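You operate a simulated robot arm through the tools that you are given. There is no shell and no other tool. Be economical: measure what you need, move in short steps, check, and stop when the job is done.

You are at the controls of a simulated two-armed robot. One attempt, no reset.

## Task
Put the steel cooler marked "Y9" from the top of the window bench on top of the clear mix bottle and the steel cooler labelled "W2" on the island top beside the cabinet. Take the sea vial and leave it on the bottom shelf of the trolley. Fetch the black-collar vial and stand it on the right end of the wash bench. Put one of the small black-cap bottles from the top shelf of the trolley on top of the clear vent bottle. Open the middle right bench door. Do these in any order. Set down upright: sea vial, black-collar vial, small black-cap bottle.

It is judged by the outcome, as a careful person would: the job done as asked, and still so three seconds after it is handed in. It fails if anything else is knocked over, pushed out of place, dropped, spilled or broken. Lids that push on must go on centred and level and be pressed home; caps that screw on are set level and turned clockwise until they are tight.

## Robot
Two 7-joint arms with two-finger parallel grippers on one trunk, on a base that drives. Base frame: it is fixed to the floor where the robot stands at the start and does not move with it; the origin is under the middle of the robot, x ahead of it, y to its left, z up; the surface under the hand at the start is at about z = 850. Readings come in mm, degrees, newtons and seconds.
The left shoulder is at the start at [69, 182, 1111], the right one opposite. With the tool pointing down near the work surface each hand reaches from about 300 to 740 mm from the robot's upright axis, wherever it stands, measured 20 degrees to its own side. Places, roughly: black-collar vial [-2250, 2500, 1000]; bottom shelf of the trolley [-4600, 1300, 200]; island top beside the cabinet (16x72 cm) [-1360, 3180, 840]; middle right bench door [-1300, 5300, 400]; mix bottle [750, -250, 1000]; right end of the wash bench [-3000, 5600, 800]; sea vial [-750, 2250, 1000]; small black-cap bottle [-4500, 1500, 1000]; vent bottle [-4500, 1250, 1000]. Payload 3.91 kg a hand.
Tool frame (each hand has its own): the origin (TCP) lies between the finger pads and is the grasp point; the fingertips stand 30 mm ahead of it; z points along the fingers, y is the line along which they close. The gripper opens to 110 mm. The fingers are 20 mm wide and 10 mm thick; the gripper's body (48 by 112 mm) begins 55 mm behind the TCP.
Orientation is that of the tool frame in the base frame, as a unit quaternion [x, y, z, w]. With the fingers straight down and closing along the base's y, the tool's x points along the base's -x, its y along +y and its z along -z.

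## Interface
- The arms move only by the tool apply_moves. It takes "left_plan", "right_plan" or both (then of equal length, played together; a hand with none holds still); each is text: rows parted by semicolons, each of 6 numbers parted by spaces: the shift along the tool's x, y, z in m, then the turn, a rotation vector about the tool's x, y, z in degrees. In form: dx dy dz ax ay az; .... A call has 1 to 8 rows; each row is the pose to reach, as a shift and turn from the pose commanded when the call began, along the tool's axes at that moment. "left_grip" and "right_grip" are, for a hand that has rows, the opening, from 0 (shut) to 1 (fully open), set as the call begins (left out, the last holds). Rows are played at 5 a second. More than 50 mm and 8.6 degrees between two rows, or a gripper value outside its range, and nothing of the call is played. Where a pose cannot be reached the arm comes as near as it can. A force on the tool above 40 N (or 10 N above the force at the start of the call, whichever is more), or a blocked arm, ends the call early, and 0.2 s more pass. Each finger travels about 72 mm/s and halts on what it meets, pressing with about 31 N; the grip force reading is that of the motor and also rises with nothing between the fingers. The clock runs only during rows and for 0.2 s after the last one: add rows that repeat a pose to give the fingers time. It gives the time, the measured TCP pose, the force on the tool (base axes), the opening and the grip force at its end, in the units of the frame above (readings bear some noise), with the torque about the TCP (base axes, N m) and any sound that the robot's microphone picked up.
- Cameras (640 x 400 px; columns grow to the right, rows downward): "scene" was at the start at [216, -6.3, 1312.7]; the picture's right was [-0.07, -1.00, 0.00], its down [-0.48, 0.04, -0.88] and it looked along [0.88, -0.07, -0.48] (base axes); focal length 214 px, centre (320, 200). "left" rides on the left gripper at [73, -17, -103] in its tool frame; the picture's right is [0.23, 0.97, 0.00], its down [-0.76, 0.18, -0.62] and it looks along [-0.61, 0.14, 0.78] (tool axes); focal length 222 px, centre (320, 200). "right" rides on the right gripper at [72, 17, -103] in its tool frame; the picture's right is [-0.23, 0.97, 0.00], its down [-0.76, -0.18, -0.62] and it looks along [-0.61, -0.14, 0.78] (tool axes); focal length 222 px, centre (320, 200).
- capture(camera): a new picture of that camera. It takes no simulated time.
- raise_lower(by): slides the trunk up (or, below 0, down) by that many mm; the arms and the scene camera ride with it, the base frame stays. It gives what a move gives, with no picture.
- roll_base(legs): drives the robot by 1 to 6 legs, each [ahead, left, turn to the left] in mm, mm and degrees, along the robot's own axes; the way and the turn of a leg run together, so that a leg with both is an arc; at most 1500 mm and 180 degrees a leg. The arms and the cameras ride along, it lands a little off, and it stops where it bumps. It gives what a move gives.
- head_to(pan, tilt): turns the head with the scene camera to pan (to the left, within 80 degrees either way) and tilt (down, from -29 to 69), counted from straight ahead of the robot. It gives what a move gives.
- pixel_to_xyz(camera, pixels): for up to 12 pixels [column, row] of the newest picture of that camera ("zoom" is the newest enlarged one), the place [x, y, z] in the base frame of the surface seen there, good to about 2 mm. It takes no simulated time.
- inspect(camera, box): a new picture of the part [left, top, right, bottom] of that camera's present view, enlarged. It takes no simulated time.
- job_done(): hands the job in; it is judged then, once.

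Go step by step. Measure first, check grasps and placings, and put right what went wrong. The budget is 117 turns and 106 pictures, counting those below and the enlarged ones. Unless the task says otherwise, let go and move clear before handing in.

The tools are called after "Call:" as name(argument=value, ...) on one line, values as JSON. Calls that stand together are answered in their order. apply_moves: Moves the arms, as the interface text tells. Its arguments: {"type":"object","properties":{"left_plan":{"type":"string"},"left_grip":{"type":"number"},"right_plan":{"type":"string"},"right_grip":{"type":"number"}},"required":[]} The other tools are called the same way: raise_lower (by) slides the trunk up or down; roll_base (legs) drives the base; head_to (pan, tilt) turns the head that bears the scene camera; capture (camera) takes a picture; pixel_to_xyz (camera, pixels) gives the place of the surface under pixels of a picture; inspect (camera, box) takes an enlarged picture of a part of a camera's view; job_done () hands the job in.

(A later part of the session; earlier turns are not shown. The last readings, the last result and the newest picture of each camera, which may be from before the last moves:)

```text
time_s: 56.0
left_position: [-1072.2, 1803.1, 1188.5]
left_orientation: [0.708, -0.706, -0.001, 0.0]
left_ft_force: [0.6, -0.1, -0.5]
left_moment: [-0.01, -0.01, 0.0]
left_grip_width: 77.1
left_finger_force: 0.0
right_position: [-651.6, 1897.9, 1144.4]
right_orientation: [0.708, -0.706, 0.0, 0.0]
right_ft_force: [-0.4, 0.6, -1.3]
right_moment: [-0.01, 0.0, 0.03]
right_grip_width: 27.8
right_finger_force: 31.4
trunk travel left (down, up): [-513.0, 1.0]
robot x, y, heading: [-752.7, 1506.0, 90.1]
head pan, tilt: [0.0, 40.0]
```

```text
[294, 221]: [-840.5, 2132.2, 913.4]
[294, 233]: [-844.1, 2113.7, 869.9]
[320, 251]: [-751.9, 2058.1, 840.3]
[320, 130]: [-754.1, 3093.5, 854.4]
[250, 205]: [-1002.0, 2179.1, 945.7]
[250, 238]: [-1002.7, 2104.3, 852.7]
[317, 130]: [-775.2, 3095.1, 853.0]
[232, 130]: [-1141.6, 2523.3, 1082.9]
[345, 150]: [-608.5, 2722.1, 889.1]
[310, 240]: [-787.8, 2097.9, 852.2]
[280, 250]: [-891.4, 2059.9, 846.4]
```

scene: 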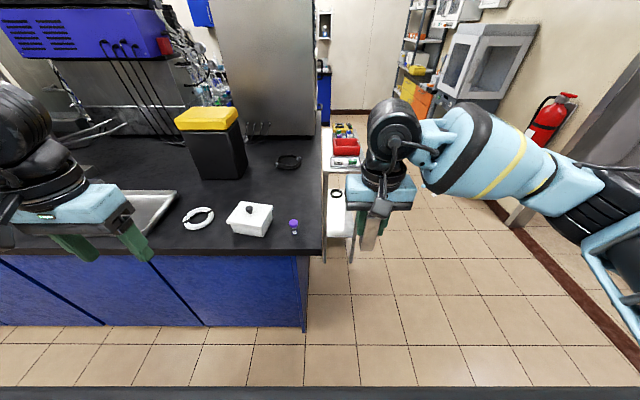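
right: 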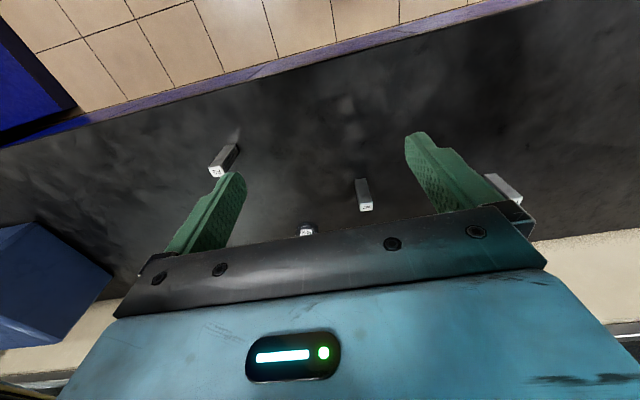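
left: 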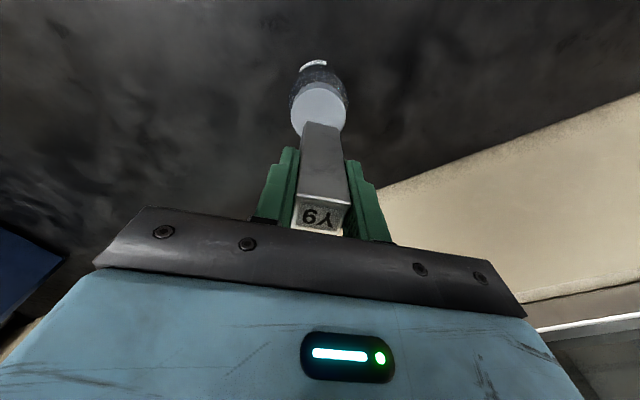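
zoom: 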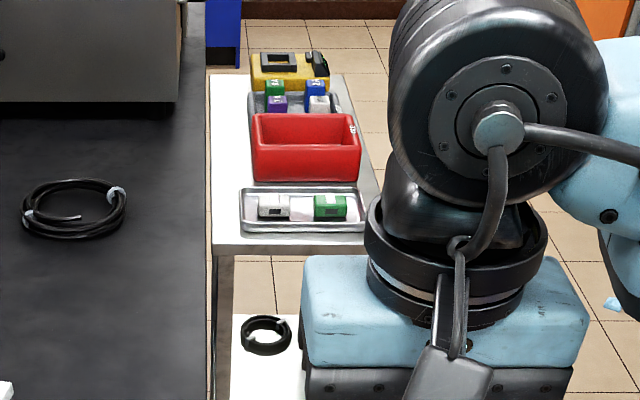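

The sea vial is confirmed: cap top at about (-840.5,2131,913). I lower the trunk, close in 150 mm, and bring the left hand above it.

Call:
raise_lower(by=-130)

Call:
roll_base(legs=[[150, 0, 0]])

Call:
apply_moves(left_plan="-0.025 -0.033 0 0 0 0; -0.05 -0.066 0 0 0 0; -0.075 -0.099 0 0 0 0; -0.1 -0.132 0 0 0 0; -0.125 -0.165 0 0 0 0; -0.15 -0.198 0 0 0 0; -0.174 -0.231 0 0 0 0; -0.174 -0.231 0 0 0 0")

Call:
capture(camera="left")

Call:
inspect(camera="scene", box=[220, 180, 380, 280])

```text
time_s: 57.5
left_position: [-1072.5, 1804.6, 1058.9]
left_orientation: [0.708, -0.706, -0.002, -0.001]
left_ft_force: [0.6, -0.7, -0.4]
left_moment: [0.02, 0.0, 0.01]
left_grip_width: 77.1
left_finger_force: 0.0
right_position: [-652.2, 1898.2, 1013.7]
right_orientation: [0.708, -0.707, -0.001, -0.001]
right_ft_force: [-0.3, 0.3, -1.6]
right_moment: [0.02, 0.03, -0.01]
right_grip_width: 27.7
right_finger_force: 31.6
trunk travel left (down, up): [-383.0, 131.0]
robot x, y, heading: [-751.9, 1505.0, 90.3]
head pan, tilt: [0.0, 40.0]
```

```text
time_s: 58.9
left_position: [-1072.7, 1953.2, 1058.6]
left_orientation: [0.708, -0.706, -0.001, 0.0]
left_ft_force: [0.1, 0.9, 0.7]
left_moment: [-0.01, 0.01, 0.01]
left_grip_width: 76.9
left_finger_force: 0.0
right_position: [-652.0, 2047.9, 1013.5]
right_orientation: [0.707, -0.707, 0.0, 0.0]
right_ft_force: [0.1, 1.5, -2.5]
right_moment: [-0.01, 0.02, -0.02]
right_grip_width: 27.7
right_finger_force: 31.3
trunk travel left (down, up): [-383.0, 131.0]
robot x, y, heading: [-749.6, 1656.8, 89.9]
head pan, tilt: [0.0, 40.0]
```

```text
time_s: 60.7
left_position: [-842.8, 2128.5, 1059.5]
left_orientation: [0.708, -0.706, -0.002, -0.001]
left_ft_force: [-0.3, -0.2, -0.8]
left_moment: [-0.02, -0.02, -0.01]
left_grip_width: 76.9
left_finger_force: 0.0
right_position: [-652.9, 2046.2, 1014.4]
right_orientation: [0.708, -0.706, -0.002, 0.0]
right_ft_force: [-0.1, -0.2, -0.8]
right_moment: [-0.03, 0.02, 0.01]
right_grip_width: 27.7
right_finger_force: 31.0
trunk travel left (down, up): [-383.0, 131.0]
robot x, y, heading: [-754.7, 1656.6, 90.2]
head pan, tilt: [0.0, 40.0]
```

```text
75 pictures are left
```

left: 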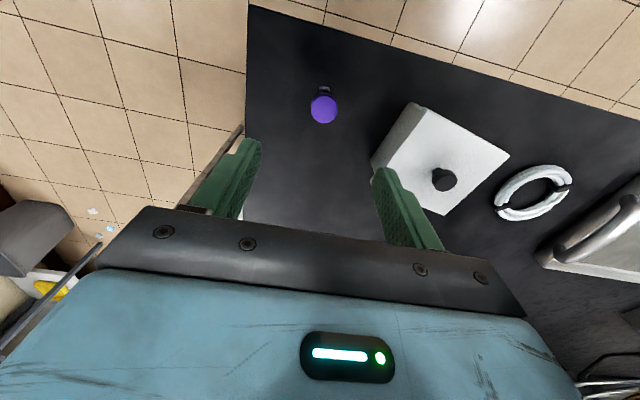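

```text
4.00 times, centred on (300, 230) of scene
```

zoom: 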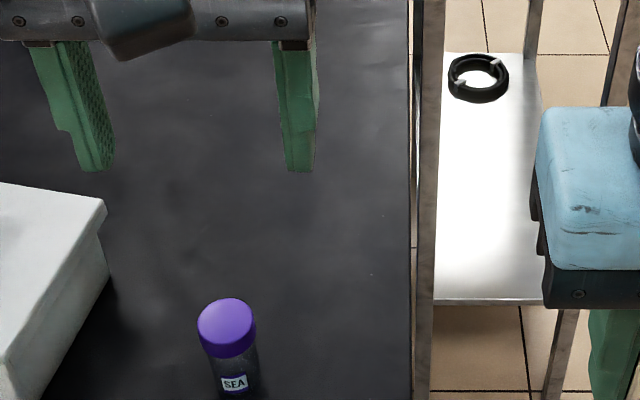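

Call:
pixel_to_xyz(camera="zoom", pixels=[[203, 322], [252, 320], [228, 302], [230, 340], [228, 320], [225, 355], [105, 205]])

Call:
pixel_to_xyz(camera="left", pixels=[[323, 97], [310, 110], [336, 110], [323, 120], [376, 166], [418, 104]])

```text
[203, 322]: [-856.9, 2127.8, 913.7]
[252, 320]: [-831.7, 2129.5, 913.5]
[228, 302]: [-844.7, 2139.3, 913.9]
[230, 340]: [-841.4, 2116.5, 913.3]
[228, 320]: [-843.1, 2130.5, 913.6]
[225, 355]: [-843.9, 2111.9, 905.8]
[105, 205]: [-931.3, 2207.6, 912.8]
```

```text
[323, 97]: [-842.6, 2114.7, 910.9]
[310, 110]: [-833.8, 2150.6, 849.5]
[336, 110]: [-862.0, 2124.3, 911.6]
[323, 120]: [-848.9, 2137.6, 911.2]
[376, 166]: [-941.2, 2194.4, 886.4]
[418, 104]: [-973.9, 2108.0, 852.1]
```

Cap centre is (-844.5,2128), 28 mm wide. Since the vial must go under a top shelf later, I grasp it with the hand pitched 45° forward.

Call:
apply_moves(left_plan="0 0 0 0 -7.5 0; 0 0 0 0 -15 0; 0 0 0 0 -22.5 0; 0 0 0 0 -30 0; 0 0 0 0 -37.5 0; 0 0 0 0 -45 0; 0 0 0 0 -45 0")

```text
time_s: 62.3
left_position: [-841.3, 2128.7, 1059.0]
left_orientation: [0.654, -0.652, -0.273, -0.271]
left_ft_force: [0.6, 0.4, 0.1]
left_moment: [-0.03, 0.03, 0.01]
left_grip_width: 76.9
left_finger_force: 0.0
right_position: [-652.3, 2047.1, 1014.5]
right_orientation: [0.708, -0.706, 0.0, 0.0]
right_ft_force: [0.2, -0.5, -0.9]
right_moment: [0.02, 0.0, -0.01]
right_grip_width: 27.7
right_finger_force: 31.1
trunk travel left (down, up): [-383.0, 131.0]
robot x, y, heading: [-751.2, 1654.6, 89.9]
head pan, tilt: [0.0, 40.0]
```

Pitch is right. Descend straight down (tool x+z equally) to z≈888 and close.

Call:
apply_moves(left_plan="0.030 0.003 0.030 0 0 0; 0.060 0.003 0.060 0 0 0; 0.090 0.003 0.090 0 0 0; 0.120 0.003 0.120 0 0 0; 0.120 0.003 0.120 0 0 0")

Call:
inspect(camera="scene", box=[240, 190, 340, 260])

```text
time_s: 63.5
left_position: [-844.6, 2127.9, 888.7]
left_orientation: [0.653, -0.652, -0.272, -0.271]
left_ft_force: [0.0, 0.1, -0.5]
left_moment: [0.01, -0.05, 0.03]
left_grip_width: 77.0
left_finger_force: 0.0
right_position: [-651.6, 2046.5, 1015.5]
right_orientation: [0.708, -0.706, 0.0, -0.001]
right_ft_force: [0.0, 1.0, -2.2]
right_moment: [-0.01, 0.01, 0.0]
right_grip_width: 27.7
right_finger_force: 31.0
trunk travel left (down, up): [-383.0, 131.0]
robot x, y, heading: [-750.6, 1659.8, 90.2]
head pan, tilt: [0.0, 40.0]
```

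```text
5.71 times, centred on (290, 225) of scene
```

zoom: 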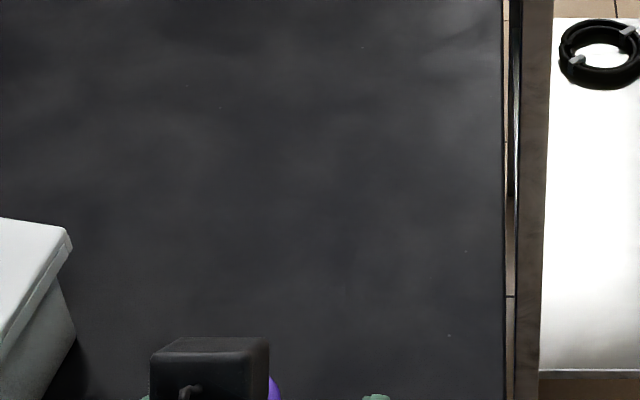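

Call:
apply_moves(left_plan="0 0 0 0 0 0; 0 0 0 0 0 0; 0 0 0 0 0 0; 0 0 0 0 0 0", left_grip=0)

Call:
apply_moves(left_plan="-0.02 0 -0.02 0 0 0; -0.05 0 -0.05 0 0 0; -0.085 0 -0.085 0 0 0; -0.12 0 -0.12 0 0 0")

Call:
capture(camera="left")

```text
time_s: 64.5
left_position: [-845.0, 2129.0, 887.6]
left_orientation: [0.653, -0.653, -0.272, -0.27]
left_ft_force: [-1.1, 0.2, 0.4]
left_moment: [-0.01, 0.01, -0.01]
left_grip_width: 26.6
left_finger_force: 31.4
right_position: [-651.3, 2046.4, 1014.2]
right_orientation: [0.708, -0.707, 0.0, -0.001]
right_ft_force: [0.3, 0.0, -1.6]
right_moment: [-0.01, -0.01, -0.03]
right_grip_width: 27.7
right_finger_force: 31.1
trunk travel left (down, up): [-383.0, 131.0]
robot x, y, heading: [-754.5, 1655.1, 90.0]
head pan, tilt: [0.0, 40.0]
```

```text
time_s: 65.5
left_position: [-844.3, 2126.3, 1059.2]
left_orientation: [0.653, -0.653, -0.272, -0.271]
left_ft_force: [0.1, -0.7, -0.3]
left_moment: [-0.01, -0.03, 0.01]
left_grip_width: 27.0
left_finger_force: 31.4
right_position: [-651.2, 2045.2, 1014.2]
right_orientation: [0.708, -0.707, -0.001, -0.001]
right_ft_force: [0.8, -0.1, -2.0]
right_moment: [0.0, -0.01, -0.01]
right_grip_width: 28.0
right_finger_force: 31.4
trunk travel left (down, up): [-383.0, 131.0]
robot x, y, heading: [-753.0, 1658.2, 90.1]
head pan, tilt: [0.0, 40.0]
```

```text
72 pictures are left
```

left: 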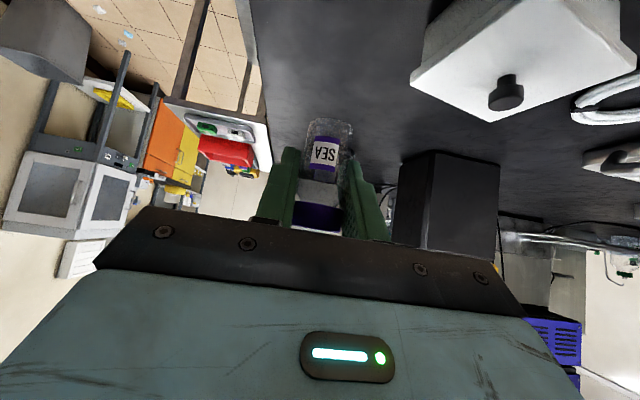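

Sea vial held. Now drive round the cart to view the island's far side.

Call:
roll_base(legs=[[-150, 0, 0], [0, -850, 0], [1500, 0, 0], [500, 0, 0]])

Call:
head_to(pan=65, tilt=25)

Call:
capture(camera="scene")

Call:
head_to(pan=20, tilt=20)

Call:
capture(camera="scene")

```text
time_s: 83.4
left_position: [2.6, 3855.0, 1070.2]
left_orientation: [-0.64, 0.658, 0.272, 0.289]
left_ft_force: [0.0, -0.2, -0.6]
left_moment: [-0.03, 0.02, 0.01]
left_grip_width: 26.9
left_finger_force: 30.8
right_position: [198.5, 3768.8, 1012.0]
right_orientation: [-0.688, 0.726, -0.011, -0.003]
right_ft_force: [-0.3, 0.2, -1.3]
right_moment: [-0.02, -0.02, 0.0]
right_grip_width: 27.6
right_finger_force: 31.5
trunk travel left (down, up): [-383.0, 131.0]
robot x, y, heading: [95.7, 3403.7, 88.5]
head pan, tilt: [0.0, 40.0]
stopped in leg 4: the robot was blocked; the commanded pose is now the measured one
```

```text
time_s: 84.8
left_position: [2.7, 3851.5, 1071.3]
left_orientation: [-0.641, 0.657, 0.275, 0.289]
left_ft_force: [0.3, -0.2, 0.2]
left_moment: [-0.04, 0.02, 0.01]
left_grip_width: 26.9
left_finger_force: 30.7
right_position: [197.4, 3764.9, 1012.4]
right_orientation: [-0.69, 0.723, -0.01, -0.003]
right_ft_force: [0.5, 0.6, -1.2]
right_moment: [0.0, -0.04, 0.01]
right_grip_width: 27.5
right_finger_force: 30.6
trunk travel left (down, up): [-383.0, 131.0]
robot x, y, heading: [90.8, 3408.5, 88.4]
head pan, tilt: [65.0, 25.0]
```

```text
71 pictures are left
```

scene: 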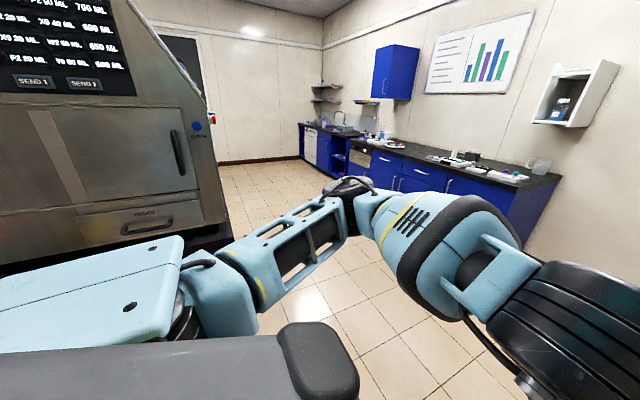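

```text
time_s: 85.9
left_position: [4.1, 3852.3, 1070.7]
left_orientation: [-0.64, 0.657, 0.274, 0.288]
left_ft_force: [0.2, -0.5, 0.3]
left_moment: [0.0, 0.01, -0.02]
left_grip_width: 26.8
left_finger_force: 31.0
right_position: [197.4, 3765.1, 1011.9]
right_orientation: [-0.691, 0.723, -0.01, -0.003]
right_ft_force: [0.4, 0.8, -1.2]
right_moment: [0.01, 0.01, 0.01]
right_grip_width: 27.6
right_finger_force: 31.3
trunk travel left (down, up): [-383.0, 131.0]
robot x, y, heading: [91.2, 3408.0, 88.2]
head pan, tilt: [20.0, 20.0]
```

```text
70 pictures are left
```

scene: 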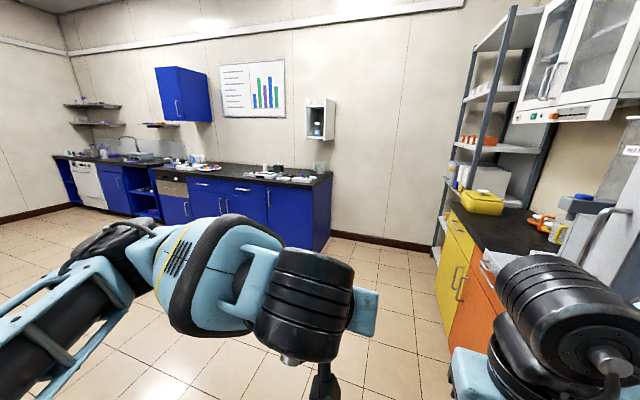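

Something blocked the drive at y≈3404. I look right and down to see what.

Call:
head_to(pan=-45, tilt=45)

Call:
capture(camera="scene")

```text
time_s: 87.3
left_position: [3.5, 3852.8, 1072.2]
left_orientation: [-0.641, 0.657, 0.274, 0.288]
left_ft_force: [0.5, 0.3, 0.1]
left_moment: [-0.01, -0.01, 0.0]
left_grip_width: 27.0
left_finger_force: 31.1
right_position: [199.7, 3764.8, 1012.1]
right_orientation: [-0.69, 0.724, -0.01, -0.003]
right_ft_force: [1.9, 0.9, -1.4]
right_moment: [-0.01, 0.0, 0.0]
right_grip_width: 27.8
right_finger_force: 30.6
trunk travel left (down, up): [-383.0, 131.0]
robot x, y, heading: [92.8, 3408.6, 88.5]
head pan, tilt: [-45.0, 45.0]
```

```text
69 pictures are left
```

scene: 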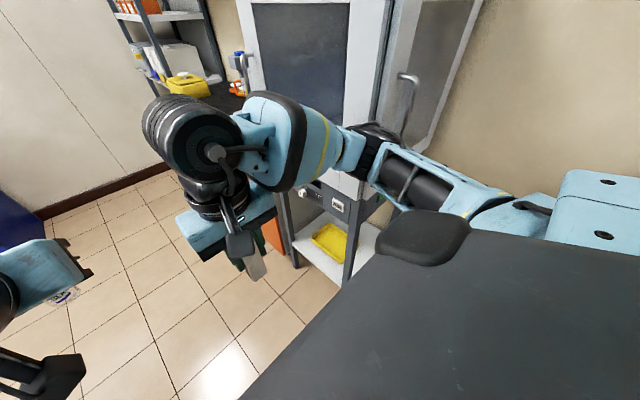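

The right elbow touched the oven's handle area. I back off a touch and shift left, then look again.

Call:
roll_base(legs=[[-30, 0, 0], [0, 270, 0]])

Call:
capture(camera="scene")

Call:
head_to(pan=55, tilt=25)

Call:
capture(camera="scene")

Call:
pixel_to_xyz(camera="scene", pixels=[[150, 250], [220, 220], [100, 150], [200, 100], [240, 175], [520, 190], [330, 175], [420, 175], [545, 170], [460, 195], [380, 190]])

```text
time_s: 88.0
left_position: [4.4, 3855.5, 1066.5]
left_orientation: [-0.639, 0.661, 0.269, 0.286]
left_ft_force: [0.2, -0.3, -0.4]
left_moment: [0.0, 0.0, -0.01]
left_grip_width: 26.8
left_finger_force: 30.9
right_position: [198.3, 3768.5, 1011.2]
right_orientation: [-0.686, 0.727, -0.011, -0.003]
right_ft_force: [0.3, -0.5, -0.8]
right_moment: [-0.05, 0.01, 0.03]
right_grip_width: 27.5
right_finger_force: 30.7
trunk travel left (down, up): [-383.0, 131.0]
robot x, y, heading: [92.4, 3399.4, 88.1]
head pan, tilt: [-45.0, 45.0]
stopped in leg 1: the robot was blocked; the commanded pose is now the measured one
```

```text
68 pictures are left
```

scene: 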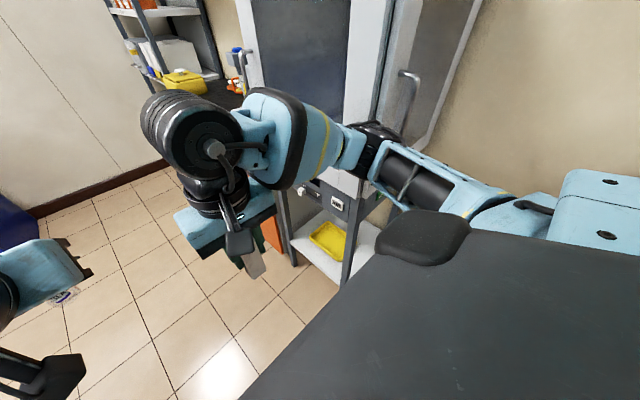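

```text
time_s: 89.7
left_position: [2.9, 3853.6, 1068.3]
left_orientation: [-0.64, 0.66, 0.27, 0.286]
left_ft_force: [0.3, 0.4, 0.1]
left_moment: [-0.03, 0.01, 0.0]
left_grip_width: 26.8
left_finger_force: 31.6
right_position: [197.2, 3765.1, 1012.2]
right_orientation: [-0.689, 0.725, -0.01, -0.003]
right_ft_force: [0.0, -0.1, -1.2]
right_moment: [0.02, -0.02, -0.02]
right_grip_width: 27.8
right_finger_force: 31.0
trunk travel left (down, up): [-383.0, 131.0]
robot x, y, heading: [89.7, 3403.5, 88.3]
head pan, tilt: [55.0, 25.0]
```

```text
67 pictures are left
```

scene: 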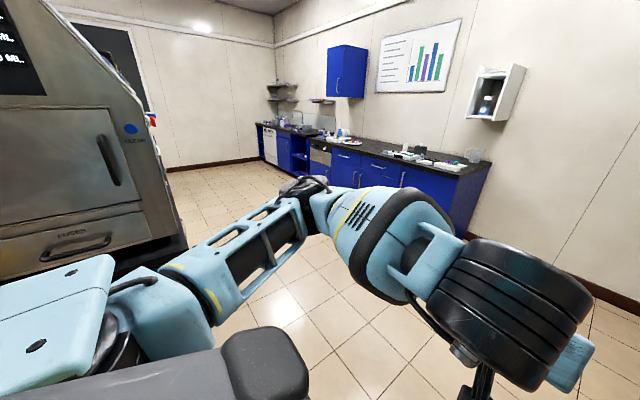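

```text
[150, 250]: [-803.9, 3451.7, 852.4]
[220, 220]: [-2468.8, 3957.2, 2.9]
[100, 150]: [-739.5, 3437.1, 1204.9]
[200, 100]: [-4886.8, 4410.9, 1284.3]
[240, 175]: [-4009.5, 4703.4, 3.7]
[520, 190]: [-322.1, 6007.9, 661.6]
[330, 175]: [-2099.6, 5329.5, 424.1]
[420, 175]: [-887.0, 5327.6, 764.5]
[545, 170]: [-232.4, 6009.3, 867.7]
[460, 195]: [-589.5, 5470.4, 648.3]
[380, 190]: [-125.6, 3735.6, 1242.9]
```

Backing is blocked as well, so the elbow is beside something; try sliding left only.

Call:
roll_base(legs=[[0, 60, 0]])

Call:
head_to(pan=-60, tilt=35)

Call:
capture(camera="scene")

```text
time_s: 90.9
left_position: [-43.4, 3876.1, 1059.3]
left_orientation: [-0.642, 0.664, 0.267, 0.277]
left_ft_force: [-0.8, 0.6, -0.8]
left_moment: [-0.01, -0.03, -0.06]
left_grip_width: 26.9
left_finger_force: 30.5
right_position: [150.5, 3788.4, 1000.9]
right_orientation: [-0.689, 0.724, -0.014, -0.014]
right_ft_force: [-0.4, -1.3, -0.8]
right_moment: [0.02, -0.01, -0.02]
right_grip_width: 27.7
right_finger_force: 31.0
trunk travel left (down, up): [-383.0, 131.0]
robot x, y, heading: [33.0, 3402.7, 88.3]
head pan, tilt: [55.0, 25.0]
```

```text
time_s: 92.9
left_position: [-44.1, 3879.0, 1058.5]
left_orientation: [-0.642, 0.664, 0.267, 0.276]
left_ft_force: [0.1, -0.9, 0.1]
left_moment: [-0.01, 0.03, -0.02]
left_grip_width: 26.9
left_finger_force: 30.8
right_position: [150.8, 3790.0, 1002.6]
right_orientation: [-0.689, 0.724, -0.014, -0.014]
right_ft_force: [-0.1, 0.1, -1.5]
right_moment: [0.0, -0.01, 0.02]
right_grip_width: 27.9
right_finger_force: 31.2
trunk travel left (down, up): [-383.0, 131.0]
robot x, y, heading: [33.0, 3404.5, 88.3]
head pan, tilt: [-60.0, 35.0]
```

```text
66 pictures are left
```

scene: 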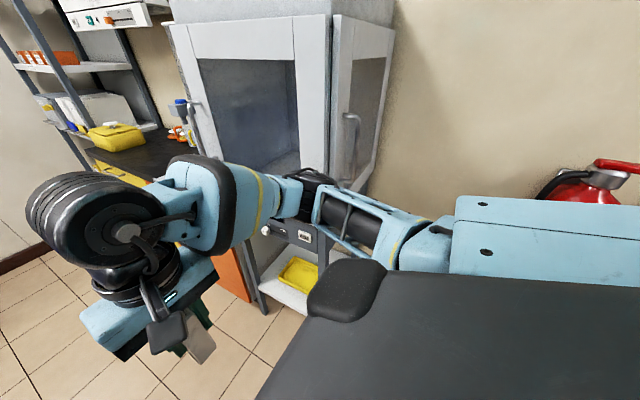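

Freed. Drive left, forward past the cabinet, along to x≈-1360, then turn to face the island from its far side.

Call:
roll_base(legs=[[0, 220, 1.5], [850, 0, 0], [0, 1150, 0], [0, 0, 180]])

Call:
head_to(pan=0, tilt=30)

Call:
capture(camera="scene")

```text
time_s: 117.0
left_position: [-1265.2, 3790.7, 1057.9]
left_orientation: [0.655, 0.651, -0.272, 0.272]
left_ft_force: [-0.5, 0.0, 0.3]
left_moment: [0.0, -0.01, -0.02]
left_grip_width: 26.7
left_finger_force: 31.3
right_position: [-1459.8, 3873.1, 1000.9]
right_orientation: [0.717, 0.697, 0.014, -0.014]
right_ft_force: [0.3, -1.2, -1.9]
right_moment: [0.03, 0.01, 0.0]
right_grip_width: 27.8
right_finger_force: 30.6
trunk travel left (down, up): [-383.0, 131.0]
robot x, y, heading: [-1352.3, 4259.2, -90.0]
head pan, tilt: [-60.0, 35.0]
```

```text
time_s: 118.3
left_position: [-1263.6, 3789.7, 1058.0]
left_orientation: [0.656, 0.65, -0.272, 0.27]
left_ft_force: [-0.2, -1.0, 0.2]
left_moment: [0.0, 0.01, 0.01]
left_grip_width: 27.1
left_finger_force: 30.9
right_position: [-1460.2, 3872.3, 1001.1]
right_orientation: [0.716, 0.698, 0.015, -0.014]
right_ft_force: [-0.4, 0.3, -1.4]
right_moment: [0.03, 0.0, -0.02]
right_grip_width: 27.8
right_finger_force: 30.8
trunk travel left (down, up): [-383.0, 131.0]
robot x, y, heading: [-1352.1, 4260.5, -90.1]
head pan, tilt: [0.0, 30.0]
```

```text
65 pictures are left
```

scene: 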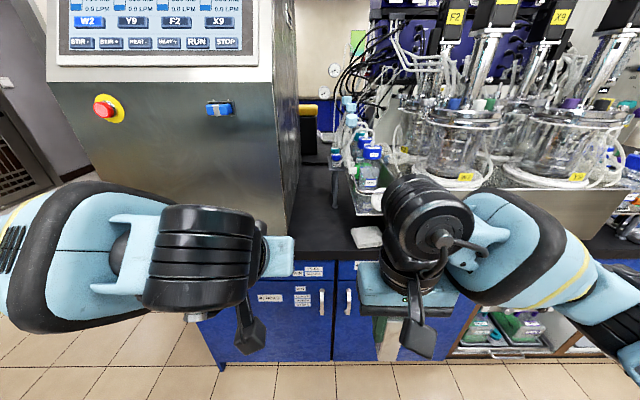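

The strip lies between the cabinet wall (col ~300) and the rig tray (col ~345). Measure its free area.

Call:
inspect(camera="scene", box=[270, 130, 400, 270])

Call:
pixel_to_xyz(camera="scene", pixels=[[320, 250], [300, 245], [320, 200], [305, 200], [335, 200], [335, 225], [365, 237], [356, 230], [340, 245], [358, 200], [340, 180], [290, 240]])

```text
2.86 times, centred on (335, 200) of scene
```

zoom: 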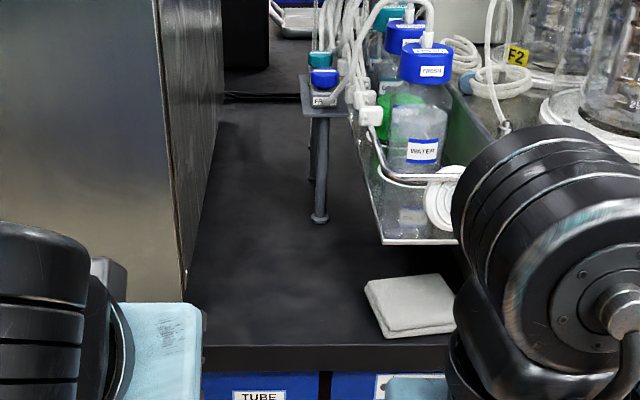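

```text
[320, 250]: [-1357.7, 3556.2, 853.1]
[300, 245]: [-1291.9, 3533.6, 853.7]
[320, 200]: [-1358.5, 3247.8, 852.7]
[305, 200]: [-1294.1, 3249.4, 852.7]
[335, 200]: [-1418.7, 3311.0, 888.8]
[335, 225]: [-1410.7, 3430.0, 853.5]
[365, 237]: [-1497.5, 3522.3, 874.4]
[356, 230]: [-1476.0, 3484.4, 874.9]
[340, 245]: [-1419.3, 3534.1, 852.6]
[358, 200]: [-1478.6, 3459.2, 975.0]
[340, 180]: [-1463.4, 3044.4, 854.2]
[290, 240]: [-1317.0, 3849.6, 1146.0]
```

Target for W2: (-1365,3440), clear of the post and towel. Pull the left hand back, level the right hand, and drive up.

Call:
apply_moves(left_plan="0.03 0 -0.03 0 0 0; 0.06 0 -0.06 0 0 0; 0.085 0 -0.085 0 0 0", right_plan="0 0 -0.04 0 -2.3 0; 0 0 -0.08 0 -2.3 0; 0 0 -0.08 0 -2.3 0")

Call:
roll_base(legs=[[220, 50, 0]])

Call:
head_to(pan=0, tilt=40)

Call:
capture(camera="scene")

```text
time_s: 119.1
left_position: [-1279.0, 3889.4, 1067.7]
left_orientation: [0.647, 0.66, -0.269, 0.271]
left_ft_force: [-0.4, -0.5, 0.3]
left_moment: [0.01, -0.01, 0.04]
left_grip_width: 26.5
left_finger_force: 31.1
left hand out of reach, approached as far as the arm can: row 3
right_position: [-1459.7, 3869.5, 1082.5]
right_orientation: [0.717, 0.698, 0.0, -0.001]
right_ft_force: [0.5, -0.6, -1.2]
right_moment: [-0.02, -0.05, -0.03]
right_grip_width: 27.7
right_finger_force: 31.1
trunk travel left (down, up): [-383.0, 131.0]
robot x, y, heading: [-1351.0, 4264.6, -90.4]
head pan, tilt: [0.0, 30.0]
```

```text
time_s: 120.8
left_position: [-1230.9, 3665.8, 1068.5]
left_orientation: [0.647, 0.66, -0.268, 0.271]
left_ft_force: [-0.1, -0.7, 0.4]
left_moment: [0.03, -0.03, 0.01]
left_grip_width: 26.7
left_finger_force: 31.3
right_position: [-1410.8, 3646.2, 1080.5]
right_orientation: [0.716, 0.698, 0.0, -0.001]
right_ft_force: [0.2, -0.1, -2.1]
right_moment: [0.0, -0.01, 0.02]
right_grip_width: 27.4
right_finger_force: 31.5
trunk travel left (down, up): [-383.0, 131.0]
robot x, y, heading: [-1302.8, 4038.8, -90.2]
head pan, tilt: [0.0, 30.0]
```

```text
time_s: 121.5
left_position: [-1230.6, 3665.9, 1068.0]
left_orientation: [0.647, 0.66, -0.269, 0.272]
left_ft_force: [-0.3, 0.4, 0.2]
left_moment: [-0.02, -0.02, 0.0]
left_grip_width: 26.9
left_finger_force: 31.0
right_position: [-1411.9, 3647.3, 1080.7]
right_orientation: [0.716, 0.698, 0.001, -0.001]
right_ft_force: [0.2, 0.6, -1.9]
right_moment: [0.0, -0.01, -0.01]
right_grip_width: 27.8
right_finger_force: 31.7
trunk travel left (down, up): [-383.0, 131.0]
robot x, y, heading: [-1305.5, 4035.4, -90.3]
head pan, tilt: [0.0, 40.0]
```

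```text
63 pictures are left
```

scene: 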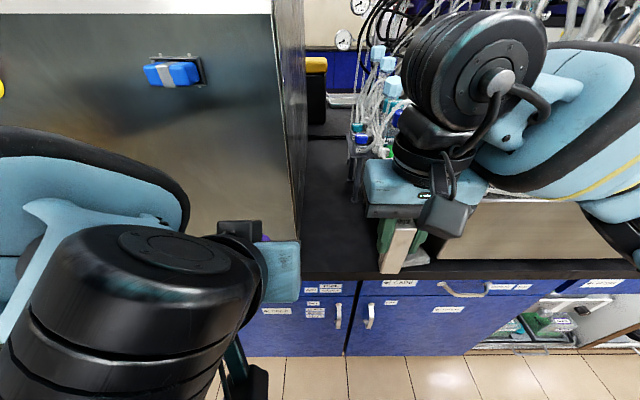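

Call:
apply_moves(right_plan="-0.041 0.0105 0 0 0 0; -0.082 0.021 0 0 0 0; -0.123 0.0315 0 0 0 0; -0.164 0.042 0 0 0 0; -0.206 0.052 0 0 0 0; -0.206 0.052 0.045 0 0 0; -0.206 0.052 0.09 0 0 0; -0.206 0.052 0.12 0 0 0")

Call:
capture(camera="scene")

Call:
capture(camera="right")

```text
time_s: 123.3
left_position: [-1230.4, 3664.5, 1067.3]
left_orientation: [0.647, 0.66, -0.268, 0.271]
left_ft_force: [0.5, 0.7, 0.4]
left_moment: [0.02, 0.03, 0.0]
left_grip_width: 26.6
left_finger_force: 31.0
right_position: [-1365.2, 3438.1, 960.9]
right_orientation: [0.716, 0.698, 0.0, 0.0]
right_ft_force: [-0.2, 0.3, -1.2]
right_moment: [0.0, -0.01, -0.02]
right_grip_width: 27.8
right_finger_force: 30.4
trunk travel left (down, up): [-383.0, 131.0]
robot x, y, heading: [-1303.6, 4037.1, -90.1]
head pan, tilt: [0.0, 40.0]
```

```text
62 pictures are left
```

scene: 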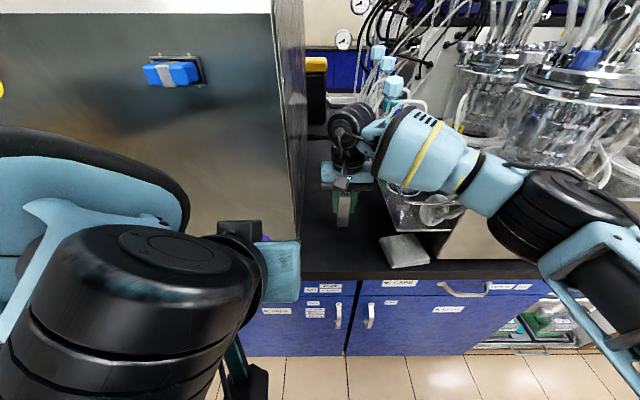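

```text
61 pictures are left
```

right: 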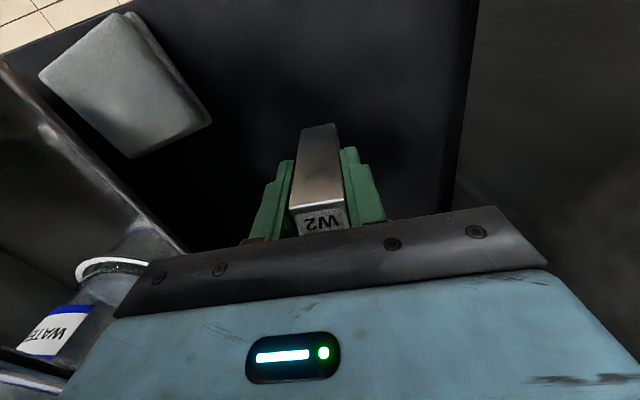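

Clear placing area. Lower to contact.

Call:
apply_moves(right_plan="0 0 0.015 0 0 0; 0 0 0.03 0 0 0; 0 0 0.033 0 0 0; 0 0 0.035 0 0 0; 0 0 0.036 0 0 0; 0 0 0.037 0 0 0")

```text
time_s: 124.7
left_position: [-1231.0, 3665.4, 1067.7]
left_orientation: [0.648, 0.66, -0.268, 0.27]
left_ft_force: [0.1, -0.5, 0.1]
left_moment: [-0.04, 0.02, 0.02]
left_grip_width: 26.7
left_finger_force: 31.4
right_position: [-1365.0, 3439.1, 924.9]
right_orientation: [0.716, 0.698, -0.001, 0.0]
right_ft_force: [-1.1, -0.3, 9.7]
right_moment: [-0.09, 0.08, 0.0]
right_grip_width: 27.6
right_finger_force: 31.3
trunk travel left (down, up): [-383.0, 131.0]
robot x, y, heading: [-1301.5, 4040.4, -90.3]
head pan, tilt: [0.0, 40.0]
```

Call:
apply_moves(right_plan="0 0 -0.001 0 0 0; 0 0 -0.001 0 0 0; 0 0 -0.001 0 0 0; 0 0 -0.04 0 0 0; 0 0 -0.085 0 0 0; 0 0 -0.13 0 0 0; 0.045 0 -0.15 0 0 0; 0.09 0 -0.15 0 0 0", right_grip=0.5)

Call:
apply_moves(right_plan="0.045 -0.01 0 0 0 0; 0.09 -0.03 0 0 0 0; 0.12 -0.06 0 0 0 0")

Call:
inspect(camera="scene", box=[280, 140, 440, 290])

```text
time_s: 126.5
left_position: [-1230.9, 3665.5, 1067.3]
left_orientation: [0.647, 0.66, -0.269, 0.271]
left_ft_force: [-0.2, 0.4, 1.3]
left_moment: [0.02, -0.02, -0.02]
left_grip_width: 26.8
left_finger_force: 31.1
right_position: [-1362.7, 3530.9, 1073.1]
right_orientation: [0.716, 0.698, 0.001, 0.0]
right_ft_force: [-0.4, 0.3, -0.6]
right_moment: [-0.03, 0.01, 0.06]
right_grip_width: 55.0
right_finger_force: 0.1
trunk travel left (down, up): [-383.0, 131.0]
robot x, y, heading: [-1305.7, 4043.2, -90.2]
head pan, tilt: [0.0, 40.0]
```

```text
time_s: 127.3
left_position: [-1231.5, 3664.4, 1068.8]
left_orientation: [0.647, 0.659, -0.269, 0.272]
left_ft_force: [0.2, 0.5, -0.4]
left_moment: [-0.03, -0.02, 0.02]
left_grip_width: 26.7
left_finger_force: 31.7
right_position: [-1419.7, 3653.0, 1072.2]
right_orientation: [0.717, 0.697, 0.001, 0.0]
right_ft_force: [-0.5, 0.7, 0.3]
right_moment: [0.01, 0.0, -0.03]
right_grip_width: 55.0
right_finger_force: 0.0
trunk travel left (down, up): [-383.0, 131.0]
robot x, y, heading: [-1303.9, 4040.7, -90.3]
head pan, tilt: [0.0, 40.0]
```

```text
2.67 times, centred on (360, 215) of scene
```

zoom: 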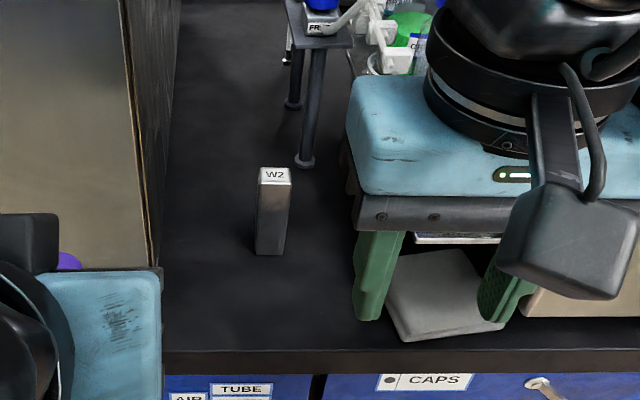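

W2 stands in the strip. Now turn to the bench behind to look at the doors.

Call:
roll_base(legs=[[-250, 0, 0], [0, 0, 180]])

Call:
head_to(pan=0, tilt=35)

Call:
capture(camera="scene")

```text
time_s: 136.5
left_position: [-1370.8, 4663.2, 1067.5]
left_orientation: [0.656, -0.652, -0.269, -0.27]
left_ft_force: [0.5, 0.7, -0.5]
left_moment: [-0.01, 0.02, -0.02]
left_grip_width: 26.9
left_finger_force: 31.7
right_position: [-1180.9, 4675.5, 1071.9]
right_orientation: [-0.693, 0.721, 0.0, 0.0]
right_ft_force: [-1.0, 0.1, 0.5]
right_moment: [0.02, -0.03, -0.02]
right_grip_width: 55.2
right_finger_force: 0.0
trunk travel left (down, up): [-383.0, 131.0]
robot x, y, heading: [-1302.4, 4289.2, 89.2]
head pan, tilt: [0.0, 40.0]
```

```text
time_s: 137.1
left_position: [-1371.2, 4664.8, 1068.9]
left_orientation: [0.656, -0.651, -0.27, -0.27]
left_ft_force: [1.0, 0.2, 0.2]
left_moment: [-0.02, 0.05, 0.0]
left_grip_width: 26.7
left_finger_force: 31.1
right_position: [-1182.5, 4675.5, 1073.0]
right_orientation: [-0.693, 0.721, -0.001, -0.001]
right_ft_force: [-0.3, 0.9, -0.7]
right_moment: [-0.02, 0.01, 0.0]
right_grip_width: 55.0
right_finger_force: 0.0
trunk travel left (down, up): [-383.0, 131.0]
robot x, y, heading: [-1301.5, 4286.8, 89.0]
head pan, tilt: [0.0, 35.0]
```

```text
59 pictures are left
```

scene: 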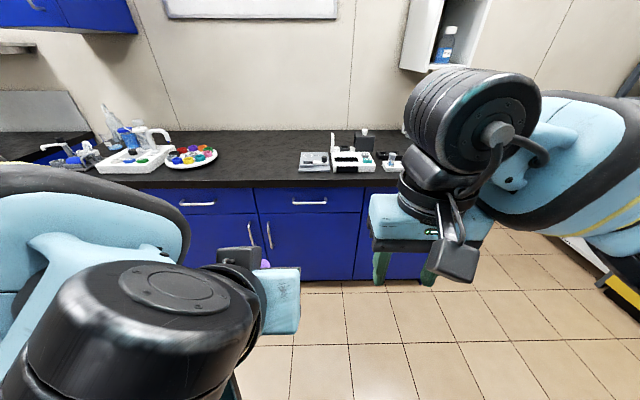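

Call:
inspect(camera="scene", box=[180, 170, 420, 290])

Call:
pixel_to_xyz(camera="scene", pixels=[[269, 236], [269, 225], [269, 246], [250, 233], [258, 240], [360, 240], [300, 240], [310, 202], [300, 180], [300, 277], [366, 200], [200, 240]])

```text
2.67 times, centred on (300, 230) of scene
```

zoom: 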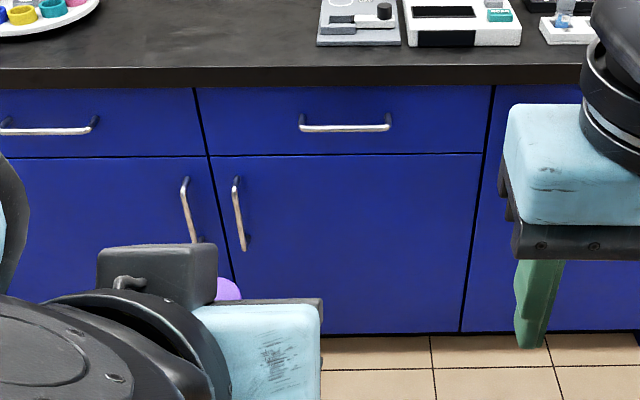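

```text
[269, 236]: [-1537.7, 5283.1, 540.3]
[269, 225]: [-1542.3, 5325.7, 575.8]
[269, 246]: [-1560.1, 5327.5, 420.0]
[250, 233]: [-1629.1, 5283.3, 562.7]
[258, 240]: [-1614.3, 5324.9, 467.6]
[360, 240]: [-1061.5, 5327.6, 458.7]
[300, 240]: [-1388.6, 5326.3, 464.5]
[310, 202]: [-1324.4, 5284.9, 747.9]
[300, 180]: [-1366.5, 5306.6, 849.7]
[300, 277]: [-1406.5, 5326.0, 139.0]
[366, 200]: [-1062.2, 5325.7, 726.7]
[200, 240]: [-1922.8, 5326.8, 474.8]
```

Door spans x -1592..-1050, hinged at right (x≈-1050), with a vertical handle bar at (-1538,5283), z≈470-600. I lower the trunk and pitch the right hand to horizontal.

Call:
raise_lower(by=-350)

Call:
apply_moves(right_plan="-0.02 0 0 0 -8.5 0; -0.04 0 0 0 -17 0; -0.06 0 0 0 -25.5 0; -0.08 0 0 0 -34 0; -0.1 0 0 0 -42.5 0; -0.12 0 0 0 -51 0; -0.14 0 0 0 -59.5 0; -0.16 0 0 0 -68 0")

Call:
apply_moves(right_plan="0 0 0 0 -8 0; 0 0 0 0 -16 0; 0 0 0 0 -22 0; 0 0 0 0 -22 0")

Call:
inspect(camera="scene", box=[200, 120, 360, 220])

```text
time_s: 140.6
left_position: [-1368.7, 4716.9, 634.7]
left_orientation: [0.692, -0.677, -0.18, -0.176]
left_ft_force: [0.5, -0.3, -0.7]
left_moment: [0.01, -0.03, 0.02]
left_grip_width: 26.7
left_finger_force: 30.8
right_position: [-1182.2, 4674.7, 723.3]
right_orientation: [-0.694, 0.72, 0.0, -0.001]
right_ft_force: [0.5, -0.5, 0.2]
right_moment: [0.05, 0.01, 0.01]
right_grip_width: 55.1
right_finger_force: 0.0
trunk travel left (down, up): [-33.0, 481.0]
robot x, y, heading: [-1300.6, 4289.1, 88.9]
head pan, tilt: [0.0, 35.0]
```

```text
time_s: 142.4
left_position: [-1369.6, 4717.3, 634.8]
left_orientation: [0.691, -0.677, -0.18, -0.176]
left_ft_force: [-0.3, 0.4, -0.1]
left_moment: [0.02, 0.0, 0.0]
left_grip_width: 26.5
left_finger_force: 30.5
right_position: [-1175.8, 4834.0, 722.7]
right_orientation: [-0.575, 0.597, 0.388, 0.403]
right_ft_force: [-0.2, -0.7, 0.1]
right_moment: [-0.02, 0.01, 0.01]
right_grip_width: 55.0
right_finger_force: 0.0
trunk travel left (down, up): [-33.0, 481.0]
robot x, y, heading: [-1303.2, 4289.6, 88.9]
head pan, tilt: [0.0, 35.0]
```

```text
time_s: 143.4
left_position: [-1369.0, 4718.1, 634.8]
left_orientation: [0.691, -0.677, -0.18, -0.176]
left_ft_force: [-0.3, 0.0, -0.5]
left_moment: [-0.03, 0.0, -0.01]
left_grip_width: 26.6
left_finger_force: 30.9
right_position: [-1178.1, 4836.6, 722.1]
right_orientation: [-0.49, 0.51, 0.491, 0.509]
right_ft_force: [0.5, 0.2, 0.1]
right_moment: [0.03, -0.02, -0.03]
right_grip_width: 54.9
right_finger_force: 0.1
right hand out of reach, approached as far as the arm can: row 2, 3, 4
trunk travel left (down, up): [-33.0, 481.0]
robot x, y, heading: [-1302.5, 4288.4, 88.7]
head pan, tilt: [0.0, 35.0]
```

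```text
4.00 times, centred on (280, 170) of scene
```

zoom: 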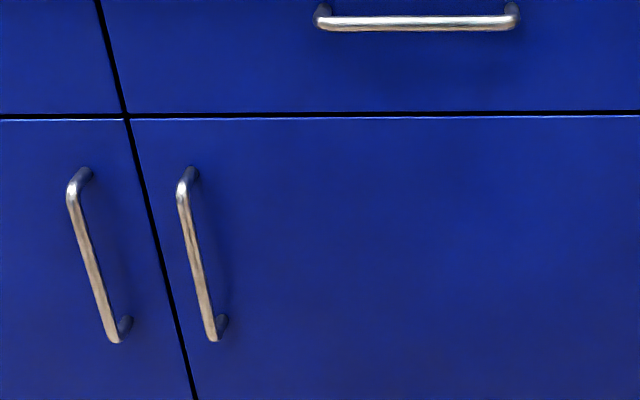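

Call:
pixel_to_xyz(camera="zoom", pixels=[[186, 190], [193, 230], [200, 270], [207, 310], [212, 335], [150, 200], [300, 250], [140, 120]])

Call:
roll_base(legs=[[0, 380, 1.2], [100, 0, 0]])

Call:
capture(camera="right")

```text
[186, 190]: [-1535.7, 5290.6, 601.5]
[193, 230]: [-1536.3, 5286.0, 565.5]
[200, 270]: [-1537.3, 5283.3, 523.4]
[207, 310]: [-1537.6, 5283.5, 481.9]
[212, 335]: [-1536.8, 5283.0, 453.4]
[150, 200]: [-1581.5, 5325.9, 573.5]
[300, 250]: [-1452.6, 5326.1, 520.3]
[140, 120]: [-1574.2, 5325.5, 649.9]
```

```text
time_s: 148.0
left_position: [-1759.8, 4818.2, 634.9]
left_orientation: [0.699, -0.67, -0.181, -0.173]
left_ft_force: [0.1, 0.1, -0.1]
left_moment: [0.04, 0.03, -0.03]
left_grip_width: 26.7
left_finger_force: 30.8
right_position: [-1571.7, 4942.5, 721.5]
right_orientation: [-0.495, 0.506, 0.494, 0.505]
right_ft_force: [0.0, -0.2, 0.3]
right_moment: [0.0, 0.0, 0.02]
right_grip_width: 55.1
right_finger_force: 0.1
trunk travel left (down, up): [-33.0, 481.0]
robot x, y, heading: [-1680.7, 4395.0, 90.3]
head pan, tilt: [0.0, 35.0]
```

```text
56 pictures are left
```

right: 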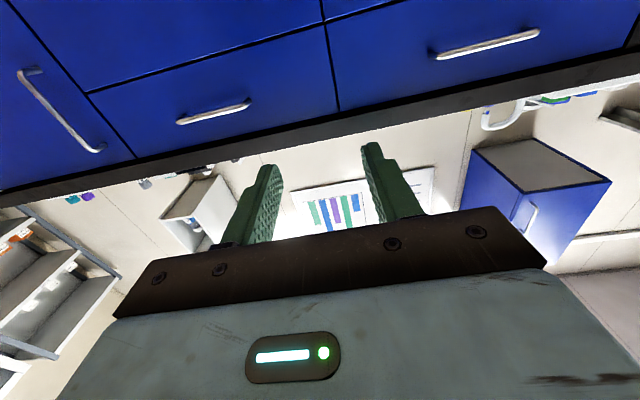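

Hand is level and pointing at the bench. Lower it to the handle height, then roll forward most of the way.

Call:
apply_moves(right_plan="0.045 -0.008 0 0 0 0; 0.09 -0.016 0 0 0 0; 0.135 -0.024 0 0 0 0; 0.18 -0.033 0 0 0 0; 0.193 -0.033 0 0 0 0; 0.193 -0.033 0 0 0 0")

Call:
roll_base(legs=[[250, 0, 0]])

Call:
capture(camera="scene")

Call:
capture(camera="right")

```text
time_s: 149.4
left_position: [-1760.7, 4818.3, 636.2]
left_orientation: [0.699, -0.669, -0.182, -0.174]
left_ft_force: [-0.5, -0.7, -0.5]
left_moment: [-0.05, -0.02, -0.02]
left_grip_width: 26.9
left_finger_force: 30.9
right_position: [-1595.5, 4950.8, 583.6]
right_orientation: [-0.496, 0.507, 0.493, 0.504]
right_ft_force: [0.0, 0.1, -0.6]
right_moment: [0.05, -0.01, 0.0]
right_grip_width: 54.9
right_finger_force: 0.0
right hand out of reach, approached as far as the arm can: row 2, 3, 4, 5, 6
trunk travel left (down, up): [-33.0, 481.0]
robot x, y, heading: [-1684.4, 4393.8, 90.0]
head pan, tilt: [0.0, 35.0]
```

```text
time_s: 151.2
left_position: [-1760.6, 5071.5, 634.9]
left_orientation: [0.698, -0.67, -0.182, -0.174]
left_ft_force: [0.1, 0.3, -0.4]
left_moment: [-0.04, 0.03, 0.01]
left_grip_width: 26.6
left_finger_force: 31.3
right_position: [-1596.7, 5204.0, 583.3]
right_orientation: [-0.495, 0.507, 0.492, 0.505]
right_ft_force: [0.6, 0.5, 0.4]
right_moment: [0.01, 0.0, 0.01]
right_grip_width: 55.3
right_finger_force: 0.0
trunk travel left (down, up): [-33.0, 481.0]
robot x, y, heading: [-1685.1, 4643.7, 89.9]
head pan, tilt: [0.0, 35.0]
```

```text
55 pictures are left
```

scene: 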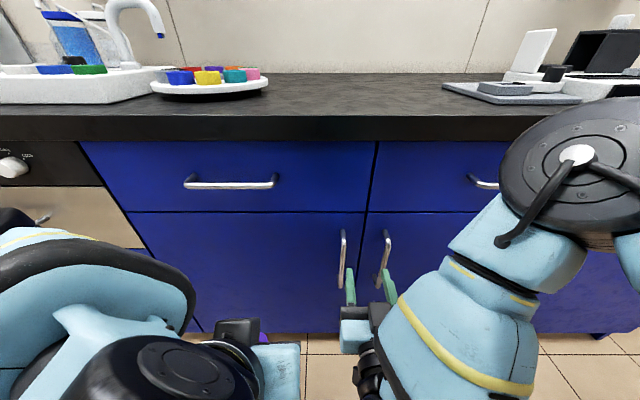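

```text
54 pictures are left
```

right: 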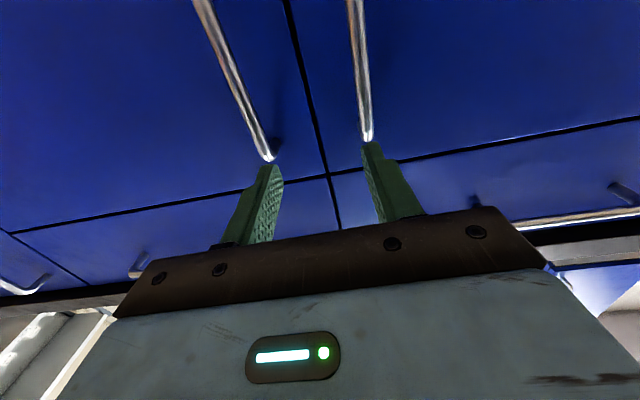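

The arm stops at z≈583; lowering the trunk its last 30 mm gives ~553, good. I strafe right 59 mm to line up with the handle.

Call:
raise_lower(by=-30)

Call:
roll_base(legs=[[0, -59, 0]])

Call:
capture(camera="right")

```text
time_s: 152.0
left_position: [-1757.8, 5077.0, 612.7]
left_orientation: [0.706, -0.66, -0.179, -0.182]
left_ft_force: [-0.3, 0.4, -0.3]
left_moment: [-0.01, -0.03, -0.01]
left_grip_width: 26.8
left_finger_force: 31.4
right_position: [-1597.4, 5205.9, 561.2]
right_orientation: [-0.497, 0.509, 0.491, 0.503]
right_ft_force: [0.3, 0.0, 0.8]
right_moment: [-0.01, -0.03, -0.04]
right_grip_width: 54.9
right_finger_force: 0.0
trunk travel left (down, up): [-3.0, 511.0]
robot x, y, heading: [-1681.7, 4644.3, 90.2]
head pan, tilt: [0.0, 35.0]
```

```text
time_s: 153.2
left_position: [-1699.2, 5078.1, 611.2]
left_orientation: [0.707, -0.66, -0.179, -0.181]
left_ft_force: [-0.6, 0.0, -0.5]
left_moment: [0.0, -0.02, 0.01]
left_grip_width: 26.9
left_finger_force: 30.8
right_position: [-1538.1, 5206.4, 561.0]
right_orientation: [-0.497, 0.509, 0.491, 0.503]
right_ft_force: [-0.3, -0.3, -0.7]
right_moment: [0.0, 0.0, 0.02]
right_grip_width: 54.9
right_finger_force: 0.0
trunk travel left (down, up): [-3.0, 511.0]
robot x, y, heading: [-1625.3, 4642.2, 90.3]
head pan, tilt: [0.0, 35.0]
```

```text
53 pictures are left
```

right: 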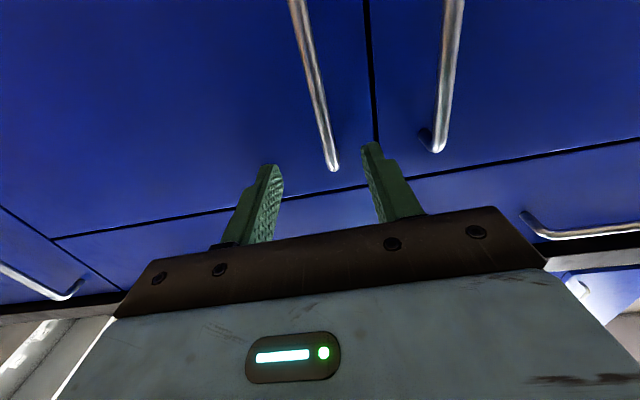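

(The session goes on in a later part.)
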